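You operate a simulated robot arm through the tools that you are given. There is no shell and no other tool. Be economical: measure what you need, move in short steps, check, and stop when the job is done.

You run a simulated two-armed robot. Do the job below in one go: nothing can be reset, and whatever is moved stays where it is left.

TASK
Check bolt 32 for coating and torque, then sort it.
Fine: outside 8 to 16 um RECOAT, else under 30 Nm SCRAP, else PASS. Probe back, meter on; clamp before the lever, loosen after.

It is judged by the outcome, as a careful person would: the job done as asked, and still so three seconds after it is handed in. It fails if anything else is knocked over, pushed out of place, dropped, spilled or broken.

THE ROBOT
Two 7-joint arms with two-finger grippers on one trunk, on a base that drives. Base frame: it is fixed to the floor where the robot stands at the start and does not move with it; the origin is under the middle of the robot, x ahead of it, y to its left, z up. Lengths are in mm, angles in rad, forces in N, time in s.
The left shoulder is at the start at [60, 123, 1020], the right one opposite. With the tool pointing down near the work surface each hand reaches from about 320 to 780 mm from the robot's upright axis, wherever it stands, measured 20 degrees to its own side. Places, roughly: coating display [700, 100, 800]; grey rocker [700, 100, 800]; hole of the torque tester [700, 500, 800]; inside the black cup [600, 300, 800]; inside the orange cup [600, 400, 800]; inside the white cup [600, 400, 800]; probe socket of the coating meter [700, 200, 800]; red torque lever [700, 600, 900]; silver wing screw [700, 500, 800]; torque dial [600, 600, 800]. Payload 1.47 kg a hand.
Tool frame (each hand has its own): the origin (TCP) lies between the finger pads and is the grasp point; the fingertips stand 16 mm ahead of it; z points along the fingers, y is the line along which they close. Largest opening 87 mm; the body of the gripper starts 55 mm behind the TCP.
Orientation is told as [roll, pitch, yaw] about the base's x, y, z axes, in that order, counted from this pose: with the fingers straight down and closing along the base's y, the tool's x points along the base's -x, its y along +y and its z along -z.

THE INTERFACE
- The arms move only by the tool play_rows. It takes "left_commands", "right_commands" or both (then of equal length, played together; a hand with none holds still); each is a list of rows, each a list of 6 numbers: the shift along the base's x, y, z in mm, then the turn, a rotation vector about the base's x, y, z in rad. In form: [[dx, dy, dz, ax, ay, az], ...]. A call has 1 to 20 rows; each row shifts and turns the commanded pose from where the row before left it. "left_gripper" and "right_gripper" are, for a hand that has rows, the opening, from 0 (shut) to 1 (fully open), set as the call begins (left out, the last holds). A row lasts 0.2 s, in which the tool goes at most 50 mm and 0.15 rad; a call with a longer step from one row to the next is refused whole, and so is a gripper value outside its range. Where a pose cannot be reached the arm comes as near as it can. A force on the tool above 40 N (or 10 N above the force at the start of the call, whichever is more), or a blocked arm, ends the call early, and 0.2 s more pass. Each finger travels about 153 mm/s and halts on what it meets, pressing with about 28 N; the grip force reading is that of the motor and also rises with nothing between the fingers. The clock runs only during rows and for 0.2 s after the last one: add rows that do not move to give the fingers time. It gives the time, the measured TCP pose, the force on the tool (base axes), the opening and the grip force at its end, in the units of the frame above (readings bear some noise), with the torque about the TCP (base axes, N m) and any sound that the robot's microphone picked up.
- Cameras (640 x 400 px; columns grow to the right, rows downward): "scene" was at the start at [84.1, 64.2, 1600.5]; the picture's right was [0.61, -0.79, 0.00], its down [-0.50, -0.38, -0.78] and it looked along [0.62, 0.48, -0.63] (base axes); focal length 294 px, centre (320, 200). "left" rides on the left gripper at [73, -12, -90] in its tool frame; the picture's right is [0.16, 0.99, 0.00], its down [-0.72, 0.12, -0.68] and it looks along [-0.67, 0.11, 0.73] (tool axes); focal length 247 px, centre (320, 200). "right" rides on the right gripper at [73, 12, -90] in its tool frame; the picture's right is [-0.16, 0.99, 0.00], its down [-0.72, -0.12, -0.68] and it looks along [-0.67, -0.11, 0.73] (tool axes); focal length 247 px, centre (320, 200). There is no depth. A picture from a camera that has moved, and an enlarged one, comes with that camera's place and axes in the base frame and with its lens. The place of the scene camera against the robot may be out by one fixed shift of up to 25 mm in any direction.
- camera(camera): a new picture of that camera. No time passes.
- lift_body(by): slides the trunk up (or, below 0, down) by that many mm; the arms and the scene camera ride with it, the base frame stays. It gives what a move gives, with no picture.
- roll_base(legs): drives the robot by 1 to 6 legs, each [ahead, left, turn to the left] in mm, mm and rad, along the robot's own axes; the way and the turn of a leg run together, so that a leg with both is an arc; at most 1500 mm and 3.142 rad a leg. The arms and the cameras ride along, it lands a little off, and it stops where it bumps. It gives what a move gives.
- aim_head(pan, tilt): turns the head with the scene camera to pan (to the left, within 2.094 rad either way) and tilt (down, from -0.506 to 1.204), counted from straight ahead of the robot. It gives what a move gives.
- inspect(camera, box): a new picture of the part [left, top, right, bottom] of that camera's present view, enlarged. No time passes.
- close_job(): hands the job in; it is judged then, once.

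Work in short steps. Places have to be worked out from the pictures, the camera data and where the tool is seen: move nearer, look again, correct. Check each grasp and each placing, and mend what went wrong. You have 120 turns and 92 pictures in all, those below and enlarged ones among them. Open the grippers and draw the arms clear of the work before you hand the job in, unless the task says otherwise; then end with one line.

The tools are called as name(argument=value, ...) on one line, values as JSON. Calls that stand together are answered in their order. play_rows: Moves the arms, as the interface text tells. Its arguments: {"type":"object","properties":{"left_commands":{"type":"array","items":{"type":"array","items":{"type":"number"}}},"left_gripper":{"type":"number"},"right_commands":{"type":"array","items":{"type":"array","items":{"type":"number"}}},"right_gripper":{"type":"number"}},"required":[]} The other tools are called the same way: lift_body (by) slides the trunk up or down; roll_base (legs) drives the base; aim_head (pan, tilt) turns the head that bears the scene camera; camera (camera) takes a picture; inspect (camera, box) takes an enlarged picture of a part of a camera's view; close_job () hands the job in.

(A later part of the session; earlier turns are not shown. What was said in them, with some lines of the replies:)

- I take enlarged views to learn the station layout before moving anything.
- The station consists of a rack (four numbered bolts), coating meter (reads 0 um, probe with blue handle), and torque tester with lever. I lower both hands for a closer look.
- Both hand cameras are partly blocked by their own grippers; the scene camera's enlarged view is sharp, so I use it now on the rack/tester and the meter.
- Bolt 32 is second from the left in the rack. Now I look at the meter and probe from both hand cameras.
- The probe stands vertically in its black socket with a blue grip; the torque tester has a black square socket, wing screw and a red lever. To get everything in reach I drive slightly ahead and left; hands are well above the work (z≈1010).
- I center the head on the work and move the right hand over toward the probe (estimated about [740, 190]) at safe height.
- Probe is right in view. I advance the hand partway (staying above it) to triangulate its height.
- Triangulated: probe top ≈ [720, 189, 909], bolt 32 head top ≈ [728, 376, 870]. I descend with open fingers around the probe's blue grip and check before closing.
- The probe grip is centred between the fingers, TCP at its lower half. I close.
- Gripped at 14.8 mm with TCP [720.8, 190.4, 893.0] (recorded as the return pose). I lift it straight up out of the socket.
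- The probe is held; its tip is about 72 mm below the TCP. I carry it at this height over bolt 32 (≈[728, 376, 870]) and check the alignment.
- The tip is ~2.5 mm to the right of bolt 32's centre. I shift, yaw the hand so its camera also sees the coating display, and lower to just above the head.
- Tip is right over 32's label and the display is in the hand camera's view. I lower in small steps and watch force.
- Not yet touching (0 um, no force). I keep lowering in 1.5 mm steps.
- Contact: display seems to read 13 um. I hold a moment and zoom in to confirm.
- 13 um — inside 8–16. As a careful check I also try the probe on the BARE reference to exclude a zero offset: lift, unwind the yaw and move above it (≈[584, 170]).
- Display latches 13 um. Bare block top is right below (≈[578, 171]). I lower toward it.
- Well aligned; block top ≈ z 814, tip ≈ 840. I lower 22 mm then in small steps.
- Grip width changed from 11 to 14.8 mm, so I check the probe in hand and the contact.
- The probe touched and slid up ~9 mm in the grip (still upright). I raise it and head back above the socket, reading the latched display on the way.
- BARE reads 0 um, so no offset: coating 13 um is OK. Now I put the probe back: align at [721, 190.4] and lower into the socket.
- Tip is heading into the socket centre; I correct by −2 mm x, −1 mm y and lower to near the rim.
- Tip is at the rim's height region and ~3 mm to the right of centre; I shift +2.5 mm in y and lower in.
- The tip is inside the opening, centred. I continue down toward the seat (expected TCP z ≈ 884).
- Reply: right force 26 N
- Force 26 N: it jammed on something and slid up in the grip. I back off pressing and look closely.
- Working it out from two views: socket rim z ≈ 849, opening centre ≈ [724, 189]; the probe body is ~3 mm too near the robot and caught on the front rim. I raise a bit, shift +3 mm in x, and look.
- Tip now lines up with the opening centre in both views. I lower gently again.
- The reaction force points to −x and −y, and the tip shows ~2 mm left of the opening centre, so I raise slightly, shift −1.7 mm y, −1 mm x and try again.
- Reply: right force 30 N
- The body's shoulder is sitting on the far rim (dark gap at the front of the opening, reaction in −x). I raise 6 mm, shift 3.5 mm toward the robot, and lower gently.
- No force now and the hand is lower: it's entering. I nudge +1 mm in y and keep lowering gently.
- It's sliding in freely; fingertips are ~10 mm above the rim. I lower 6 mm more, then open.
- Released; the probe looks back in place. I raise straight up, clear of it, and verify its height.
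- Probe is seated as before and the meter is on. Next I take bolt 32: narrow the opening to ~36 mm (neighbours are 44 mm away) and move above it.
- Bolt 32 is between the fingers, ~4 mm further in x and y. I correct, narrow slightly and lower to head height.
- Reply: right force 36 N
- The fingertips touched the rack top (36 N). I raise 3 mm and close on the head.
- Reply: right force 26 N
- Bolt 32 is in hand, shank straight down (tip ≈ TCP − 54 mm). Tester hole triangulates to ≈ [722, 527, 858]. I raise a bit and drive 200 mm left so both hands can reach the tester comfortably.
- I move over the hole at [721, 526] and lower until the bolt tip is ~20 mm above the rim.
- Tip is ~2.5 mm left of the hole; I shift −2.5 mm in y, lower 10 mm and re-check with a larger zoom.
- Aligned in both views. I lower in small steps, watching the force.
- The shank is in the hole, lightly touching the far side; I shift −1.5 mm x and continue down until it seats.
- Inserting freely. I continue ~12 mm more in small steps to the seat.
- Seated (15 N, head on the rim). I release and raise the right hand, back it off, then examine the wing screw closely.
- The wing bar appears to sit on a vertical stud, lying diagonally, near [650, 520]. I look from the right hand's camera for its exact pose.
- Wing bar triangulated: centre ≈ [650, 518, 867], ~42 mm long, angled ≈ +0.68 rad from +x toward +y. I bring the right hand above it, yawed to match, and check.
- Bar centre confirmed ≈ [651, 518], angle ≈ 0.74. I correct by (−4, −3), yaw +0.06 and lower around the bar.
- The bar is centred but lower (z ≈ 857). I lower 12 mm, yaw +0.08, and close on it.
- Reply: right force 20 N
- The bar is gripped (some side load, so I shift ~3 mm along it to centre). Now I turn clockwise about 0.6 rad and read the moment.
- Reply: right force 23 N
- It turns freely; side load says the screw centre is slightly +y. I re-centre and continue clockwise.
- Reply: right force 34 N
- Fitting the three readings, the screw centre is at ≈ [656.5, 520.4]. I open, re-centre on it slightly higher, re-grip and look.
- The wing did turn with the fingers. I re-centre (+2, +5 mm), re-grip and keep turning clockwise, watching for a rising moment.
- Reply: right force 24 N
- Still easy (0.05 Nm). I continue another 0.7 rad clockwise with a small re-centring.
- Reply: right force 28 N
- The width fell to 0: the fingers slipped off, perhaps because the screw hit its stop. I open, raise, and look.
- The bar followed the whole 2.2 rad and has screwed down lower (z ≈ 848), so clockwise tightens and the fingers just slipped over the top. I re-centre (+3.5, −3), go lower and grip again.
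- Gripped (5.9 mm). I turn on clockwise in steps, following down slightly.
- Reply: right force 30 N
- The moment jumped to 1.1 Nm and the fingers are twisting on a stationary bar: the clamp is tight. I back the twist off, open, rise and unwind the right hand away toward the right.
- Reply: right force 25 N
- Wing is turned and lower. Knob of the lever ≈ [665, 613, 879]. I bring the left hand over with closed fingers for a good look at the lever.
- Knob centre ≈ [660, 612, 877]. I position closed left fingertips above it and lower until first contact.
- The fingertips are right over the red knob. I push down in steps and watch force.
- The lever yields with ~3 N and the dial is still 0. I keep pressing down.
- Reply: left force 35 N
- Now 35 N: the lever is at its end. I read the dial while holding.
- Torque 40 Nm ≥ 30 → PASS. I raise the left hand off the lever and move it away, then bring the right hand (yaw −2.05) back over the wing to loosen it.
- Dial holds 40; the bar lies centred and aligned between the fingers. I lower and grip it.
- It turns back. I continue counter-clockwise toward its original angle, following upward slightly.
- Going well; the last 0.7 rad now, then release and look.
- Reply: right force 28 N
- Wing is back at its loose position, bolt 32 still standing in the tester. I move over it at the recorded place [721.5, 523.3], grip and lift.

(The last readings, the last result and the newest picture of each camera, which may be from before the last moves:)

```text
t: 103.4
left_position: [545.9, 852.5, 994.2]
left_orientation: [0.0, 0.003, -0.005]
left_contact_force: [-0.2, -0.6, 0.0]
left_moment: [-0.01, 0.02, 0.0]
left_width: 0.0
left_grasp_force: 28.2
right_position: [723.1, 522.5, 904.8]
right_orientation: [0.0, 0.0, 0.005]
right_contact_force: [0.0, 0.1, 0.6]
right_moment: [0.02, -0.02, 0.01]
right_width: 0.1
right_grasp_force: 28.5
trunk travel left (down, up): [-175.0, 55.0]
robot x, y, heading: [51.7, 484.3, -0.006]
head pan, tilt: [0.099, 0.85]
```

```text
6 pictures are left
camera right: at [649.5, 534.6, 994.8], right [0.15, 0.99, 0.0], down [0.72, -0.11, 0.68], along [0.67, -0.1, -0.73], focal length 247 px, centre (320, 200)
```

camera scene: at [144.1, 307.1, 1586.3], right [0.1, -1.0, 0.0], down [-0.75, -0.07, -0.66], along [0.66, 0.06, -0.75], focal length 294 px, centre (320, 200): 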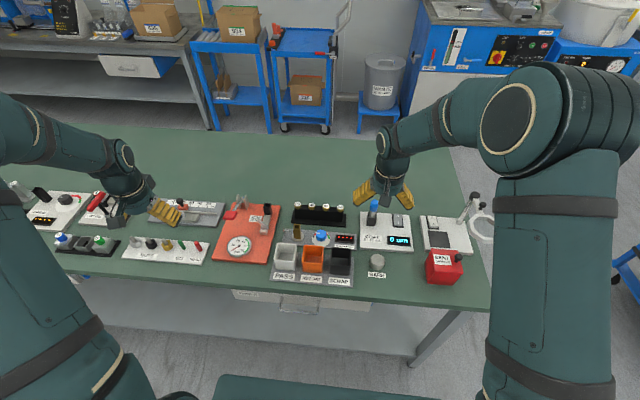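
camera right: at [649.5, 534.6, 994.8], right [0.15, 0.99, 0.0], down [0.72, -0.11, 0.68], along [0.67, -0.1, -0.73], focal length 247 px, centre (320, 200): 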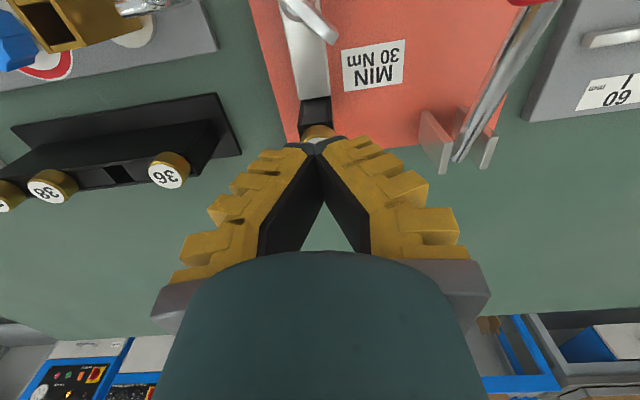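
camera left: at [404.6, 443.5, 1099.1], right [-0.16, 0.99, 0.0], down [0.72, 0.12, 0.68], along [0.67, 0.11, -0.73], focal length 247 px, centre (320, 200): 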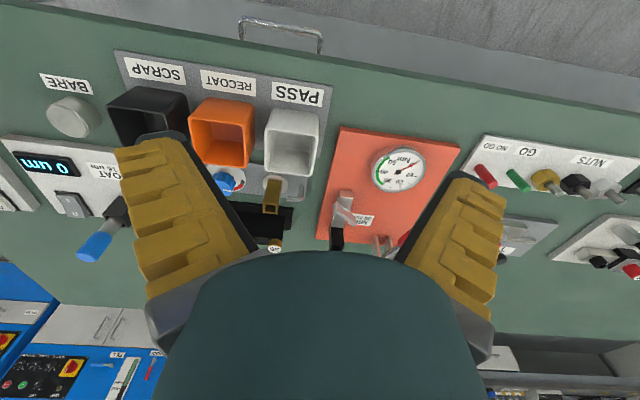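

The grip slipped off the head (too high), bolt still in the hole. I open, go ~6 mm lower than last time, and grip again.

play_rows(right_commands=[[0, 0, 4, 0, 0, 0], [0, 0, 0, 0, 0, 0], [-1.5, 1, -10, 0, 0, 0], [0, 0, -10, 0, 0, 0], [0, 0, -5, 0, 0, 0], [0, 0, -4, 0, 0, 0], [0, 0, 0, 0, 0, 0]], right_gripper=0.5)

play_rows(right_commands=[[0, 0, 0, 0, 0, 0], [0, 0, 0, 0, 0, 0], [0, 0, 0, 0, 0, 0]], right_gripper=0)

play_rows(right_commands=[[0, 0, 4, 0, 0, 0], [0, 0, 4, 0, 0, 0], [0, 0, 0, 0, 0, 0]])

```text
t: 105.0
left_position: [547.1, 851.4, 993.1]
left_orientation: [0.0, 0.0, -0.003]
left_contact_force: [-0.2, -0.1, 0.2]
left_moment: [0.0, -0.03, 0.01]
left_width: 0.0
left_grasp_force: 28.3
right_position: [719.5, 522.7, 881.2]
right_orientation: [0.0, 0.001, 0.003]
right_contact_force: [-0.1, 0.2, -0.4]
right_moment: [0.0, 0.0, -0.02]
right_width: 49.0
right_grasp_force: 3.7
trunk travel left (down, up): [-175.0, 55.0]
robot x, y, heading: [51.8, 483.0, -0.003]
head pan, tilt: [0.099, 0.85]
```

```text
t: 105.8
left_position: [546.4, 851.9, 994.0]
left_orientation: [0.0, 0.001, -0.003]
left_contact_force: [-0.1, -0.8, -0.3]
left_moment: [-0.01, 0.0, 0.02]
left_width: 0.0
left_grasp_force: 27.8
right_position: [720.3, 524.0, 882.1]
right_orientation: [0.0, 0.0, 0.004]
right_contact_force: [1.1, 0.0, 7.3]
right_moment: [0.01, -0.1, 0.0]
right_width: 11.5
right_grasp_force: 27.4
trunk travel left (down, up): [-175.0, 55.0]
robot x, y, heading: [49.5, 479.9, -0.001]
head pan, tilt: [0.099, 0.85]
```

```text
t: 106.6
left_position: [546.4, 851.1, 994.4]
left_orientation: [-0.001, 0.0, -0.004]
left_contact_force: [-0.3, -0.1, -0.3]
left_moment: [0.02, 0.02, -0.03]
left_width: 0.0
left_grasp_force: 28.3
right_position: [720.2, 523.3, 888.0]
right_orientation: [0.0, 0.002, 0.005]
right_contact_force: [-0.2, 0.3, -0.2]
right_moment: [0.02, -0.03, 0.02]
right_width: 8.6
right_grasp_force: 28.2
trunk travel left (down, up): [-175.0, 55.0]
robot x, y, heading: [51.6, 481.3, -0.002]
head pan, tilt: [0.099, 0.85]
```

Width 8.6 mm and no pull force — I lift a bit further and check.

play_rows(right_commands=[[0, 0, 4, 0, 0, 0], [0, 0, 4, 0, 0, 0], [0, 0, 0, 0, 0, 0]])

inspect(camera="right", box=[240, 60, 400, 200])

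```text
t: 107.4
left_position: [545.3, 852.0, 994.2]
left_orientation: [0.0, -0.001, -0.004]
left_contact_force: [-1.0, 0.3, -0.4]
left_moment: [0.0, 0.04, 0.0]
left_width: 0.0
left_grasp_force: 27.9
right_position: [720.3, 524.1, 896.9]
right_orientation: [-0.001, 0.001, 0.006]
right_contact_force: [-0.7, 0.6, -0.7]
right_moment: [0.0, -0.06, -0.04]
right_width: 8.5
right_grasp_force: 27.7
trunk travel left (down, up): [-175.0, 55.0]
robot x, y, heading: [50.3, 484.1, -0.007]
head pan, tilt: [0.099, 0.85]
```

```text
2.86 times, centred on (320, 130) of right
camera zoom: at [647.6, 534.8, 986.0], right [0.15, 0.99, 0.0], down [0.72, -0.11, 0.68], along [0.67, -0.1, -0.73], focal length 706 px, centre (320, 400)
```

zoom: 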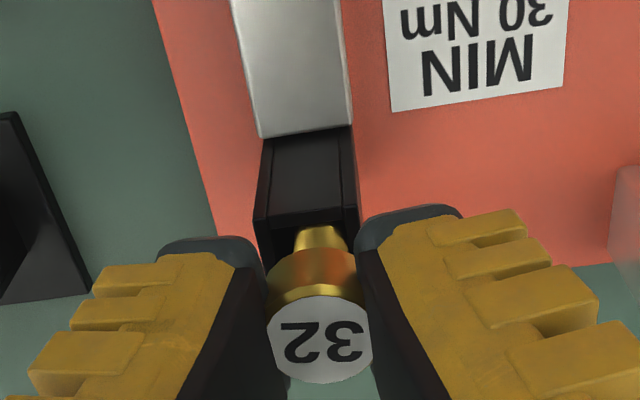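

Bolt 32 is out and held. I lift it well clear and carry it toward the white PASS cup (≈[567, 435]), then look.

play_rows(right_commands=[[0, 0, 15, 0, 0, 0], [0, 0, 25, 0, 0, 0], [0, 0, 30, 0, 0, 0], [0, 0, 30, 0, 0, 0], [-30, -18, 0, 0, 0, 0], [-30, -18, 0, 0, 0, 0], [-30, -18, 0, 0, 0, 0], [-30, -18, 0, 0, 0, 0], [-32, -17, 0, 0, 0, 0], [0, 0, 0, 0, 0, 0]])

camera(camera="right")

```text
t: 109.6
left_position: [547.0, 851.6, 993.7]
left_orientation: [0.001, 0.0, -0.002]
left_contact_force: [0.8, 0.2, -1.0]
left_moment: [0.0, 0.02, 0.0]
left_width: 0.1
left_grasp_force: 27.6
right_position: [569.4, 436.5, 994.8]
right_orientation: [-0.002, 0.0, 0.005]
right_contact_force: [-0.3, 1.0, -0.5]
right_moment: [-0.03, 0.04, -0.01]
right_width: 7.7
right_grasp_force: 28.1
trunk travel left (down, up): [-175.0, 55.0]
robot x, y, heading: [52.7, 483.0, -0.006]
head pan, tilt: [0.099, 0.85]
```

```text
4 pictures are left
camera right: at [497.4, 447.4, 1085.9], right [0.15, 0.99, 0.0], down [0.72, -0.11, 0.68], along [0.67, -0.1, -0.73], focal length 247 px, centre (320, 200)
```

right: 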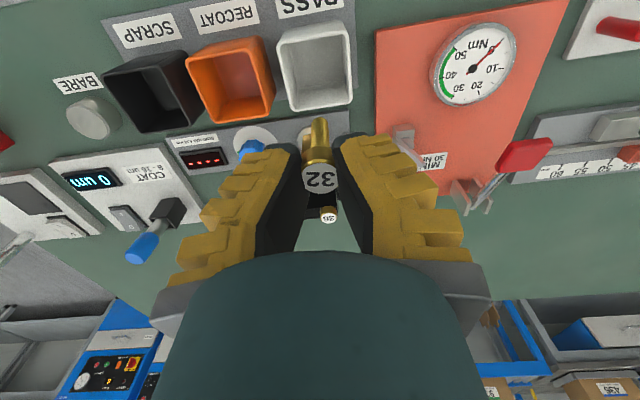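

The PASS cup opening centre ≈ [568, 434], rim ≈ z 820. I lower so the shank enters the cup, then check.

play_rows(right_commands=[[-1.5, -2, -30, 0, 0, 0], [0, 0, -40, 0, 0, 0], [0, 0, -35, 0, 0, 0], [0, 0, -15, 0, 0, 0], [0, 0, 0, 0, 0, 0]])

camera(camera="right")

```text
t: 110.8
left_position: [546.3, 852.4, 995.0]
left_orientation: [0.0, 0.0, -0.004]
left_contact_force: [0.3, 0.0, 2.2]
left_moment: [0.0, 0.0, 0.01]
left_width: 0.1
left_grasp_force: 27.8
right_position: [567.0, 433.5, 876.5]
right_orientation: [0.0, -0.001, 0.003]
right_contact_force: [0.1, -0.2, -0.9]
right_moment: [0.01, 0.0, -0.03]
right_width: 7.4
right_grasp_force: 27.6
trunk travel left (down, up): [-175.0, 55.0]
robot x, y, heading: [49.9, 481.3, -0.003]
head pan, tilt: [0.099, 0.85]
```

```text
3 pictures are left
camera right: at [494.5, 445.1, 965.4], right [0.15, 0.99, 0.0], down [0.72, -0.11, 0.68], along [0.67, -0.1, -0.73], focal length 247 px, centre (320, 200)
```

right: 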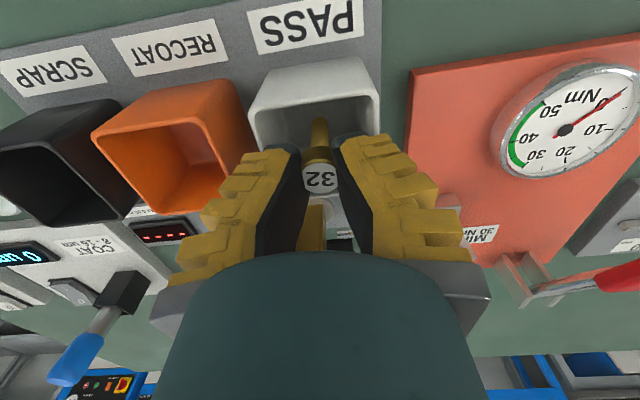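

The bolt is over the PASS cup's opening, centred. I lower further in small steps and then release.

play_rows(right_commands=[[1, 1, -6, 0, 0, 0], [0, 0, -6, 0, 0, 0], [0, 0, -6, 0, 0, 0], [0, 0, -4, 0, 0, 0], [0, 0, 0, 0, 0, 0]])

```text
t: 111.4
left_position: [544.1, 852.0, 995.7]
left_orientation: [0.0, -0.002, -0.004]
left_contact_force: [0.1, -0.2, 0.1]
left_moment: [0.0, 0.03, -0.02]
left_width: 0.0
left_grasp_force: 28.3
right_position: [567.2, 436.4, 871.6]
right_orientation: [0.001, -0.007, 0.007]
right_contact_force: [-10.6, -2.5, 28.1]
right_moment: [-0.03, 0.55, 0.06]
right_width: 8.2
right_grasp_force: 28.1
trunk travel left (down, up): [-175.0, 55.0]
robot x, y, heading: [47.0, 482.5, -0.008]
head pan, tilt: [0.099, 0.85]
stopped in row 3 (right hand): the force on the tool passed its limit at 48 N (the readings are from after the stop); the commanded pose is now the measured one
```

Contact at the bolt tip (48 N) — probably the cup floor. I back off a little and check from the scene camera.

play_rows(right_commands=[[0, 0, 3, 0, 0, 0], [0, 0, 0, 0, 0, 0]])

inspect(camera="scene", box=[300, 210, 420, 290])

```text
t: 112.0
left_position: [545.3, 853.2, 993.4]
left_orientation: [0.001, 0.0, -0.005]
left_contact_force: [0.0, 0.0, -0.6]
left_moment: [0.02, 0.0, 0.03]
left_width: 0.0
left_grasp_force: 28.1
right_position: [568.5, 434.6, 870.8]
right_orientation: [0.001, -0.005, 0.006]
right_contact_force: [-3.0, 1.4, 3.5]
right_moment: [0.03, 0.08, -0.01]
right_width: 8.1
right_grasp_force: 28.0
trunk travel left (down, up): [-175.0, 55.0]
robot x, y, heading: [53.7, 483.7, -0.006]
head pan, tilt: [0.099, 0.85]
```

```text
5.00 times, centred on (360, 250) of scene
camera zoom: at [143.5, 502.9, 1586.2], right [0.1, -1.0, 0.0], down [-0.75, -0.07, -0.66], along [0.66, 0.06, -0.75], focal length 1470 px, centre (120, -50)
```

zoom: 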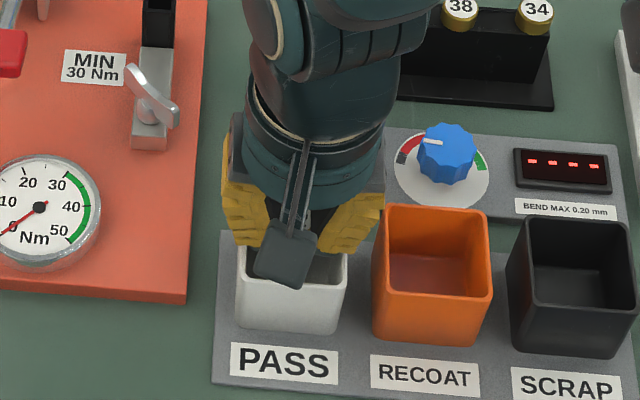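

The hand is centred over the white cup, with the bolt tip on the floor and fingertips about rim height. I open just enough to free the head, then rise.

play_rows(right_commands=[[0, 0, 0, 0, 0, 0], [0, 0, 0, 0, 0, 0], [0, 0, 0, 0, 0, 0], [0, 0, 5, 0, 0, 0], [0, 0, 20, 0, 0, 0], [0, 0, 40, 0, 0, 0], [0, 0, 45, 0, 0, 0], [0, 0, 0, 0, 0, 0]], right_gripper=0.34)

play_rows(right_commands=[[-15, -40, 10, 0, 0, 0], [-15, -40, 0, 0, 0, 0], [-15, -40, 0, 0, 0, 0], [-15, -40, 0, 0, 0, 0]])

inspect(camera="scene", box=[230, 170, 410, 290])

```text
t: 113.8
left_position: [548.0, 852.4, 994.3]
left_orientation: [0.0, 0.0, -0.004]
left_contact_force: [0.2, 0.0, 1.0]
left_moment: [0.01, 0.0, 0.0]
left_width: 0.0
left_grasp_force: 28.1
right_position: [570.1, 437.0, 980.0]
right_orientation: [0.002, -0.007, 0.006]
right_contact_force: [-0.3, 0.7, 0.0]
right_moment: [0.03, 0.01, 0.02]
right_width: 35.6
right_grasp_force: 4.8
trunk travel left (down, up): [-175.0, 55.0]
robot x, y, heading: [52.2, 482.3, -0.005]
head pan, tilt: [0.099, 0.85]
```

```text
t: 114.8
left_position: [546.5, 850.8, 994.1]
left_orientation: [0.002, 0.0, -0.004]
left_contact_force: [-0.5, -0.4, 1.3]
left_moment: [0.04, 0.0, 0.0]
left_width: 0.0
left_grasp_force: 27.8
right_position: [507.2, 270.4, 989.8]
right_orientation: [0.002, -0.005, 0.006]
right_contact_force: [0.3, 0.0, 0.5]
right_moment: [0.02, 0.05, -0.02]
right_width: 35.8
right_grasp_force: 4.1
trunk travel left (down, up): [-175.0, 55.0]
robot x, y, heading: [50.7, 481.8, -0.002]
head pan, tilt: [0.099, 0.85]
```

```text
3.33 times, centred on (320, 230) of scene
camera zoom: at [143.6, 501.6, 1586.4], right [0.1, -1.0, 0.0], down [-0.75, -0.07, -0.66], along [0.66, 0.06, -0.75], focal length 980 px, centre (320, 100)
```

zoom: 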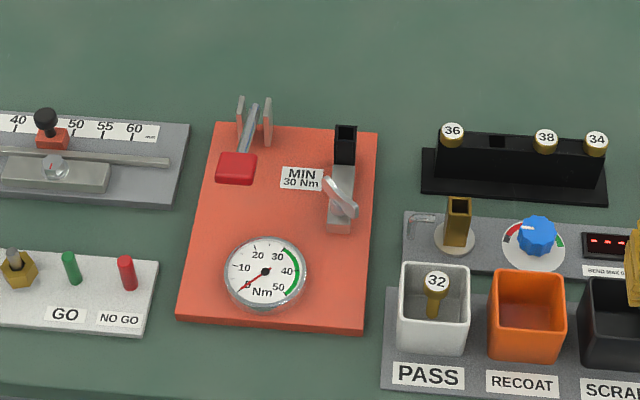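

Bolt 32 stands in the PASS cup, lever is up, dial 0, wing loose, other things untouched. I open both grippers, draw the arms back, and use the last picture to verify the meter.

play_rows(left_commands=[[-20, 0, 20, 0, 0, 0], [-20, 0, 20, 0, 0, 0], [-20, 0, 20, 0, 0, 0], [0, 0, 0, 0, 0, 0]], right_commands=[[-30, 0, 20, 0, 0, 0], [-30, 0, 20, 0, 0, 0], [-20, 0, 20, 0, 0, 0], [0, 0, 0, 0, 0, 0]], left_gripper=1, right_gripper=1)

camera(camera="right")

```text
t: 115.8
left_position: [488.0, 854.1, 1055.3]
left_orientation: [0.0, 0.001, -0.005]
left_contact_force: [-0.3, -0.2, -0.3]
left_moment: [0.01, 0.01, -0.02]
left_width: 87.1
left_grasp_force: 0.1
right_position: [429.1, 277.3, 1049.8]
right_orientation: [0.003, -0.002, 0.006]
right_contact_force: [0.0, 0.0, -0.2]
right_moment: [-0.05, 0.0, -0.03]
right_width: 87.0
right_grasp_force: 0.2
trunk travel left (down, up): [-175.0, 55.0]
robot x, y, heading: [48.5, 485.1, -0.006]
head pan, tilt: [0.099, 0.85]
```

```text
0 pictures are left
camera right: at [357.8, 288.2, 1139.4], right [0.15, 0.99, 0.0], down [0.72, -0.11, 0.68], along [0.68, -0.1, -0.73], focal length 247 px, centre (320, 200)
```

right: 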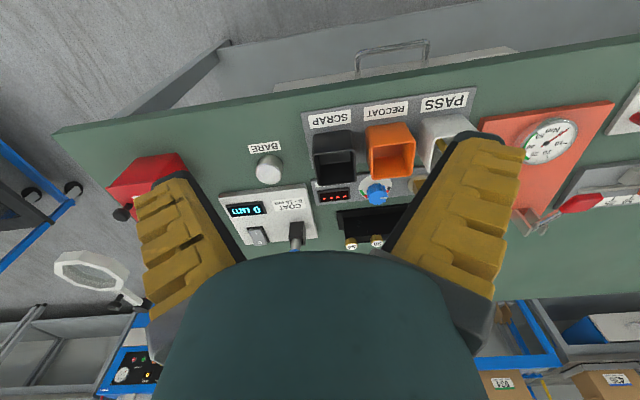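

The meter is on (0 um) with the probe in its socket, and everything is in place, so I hand in the job.

close_job()

```text
The job is handed in.
```

Bolt 32 measured 13 um coating (a check on the BARE block read 0) and 40 Nm torque, so I put it in the PASS cup; the probe is back in its socket, the meter is on and the clamp is loosened.
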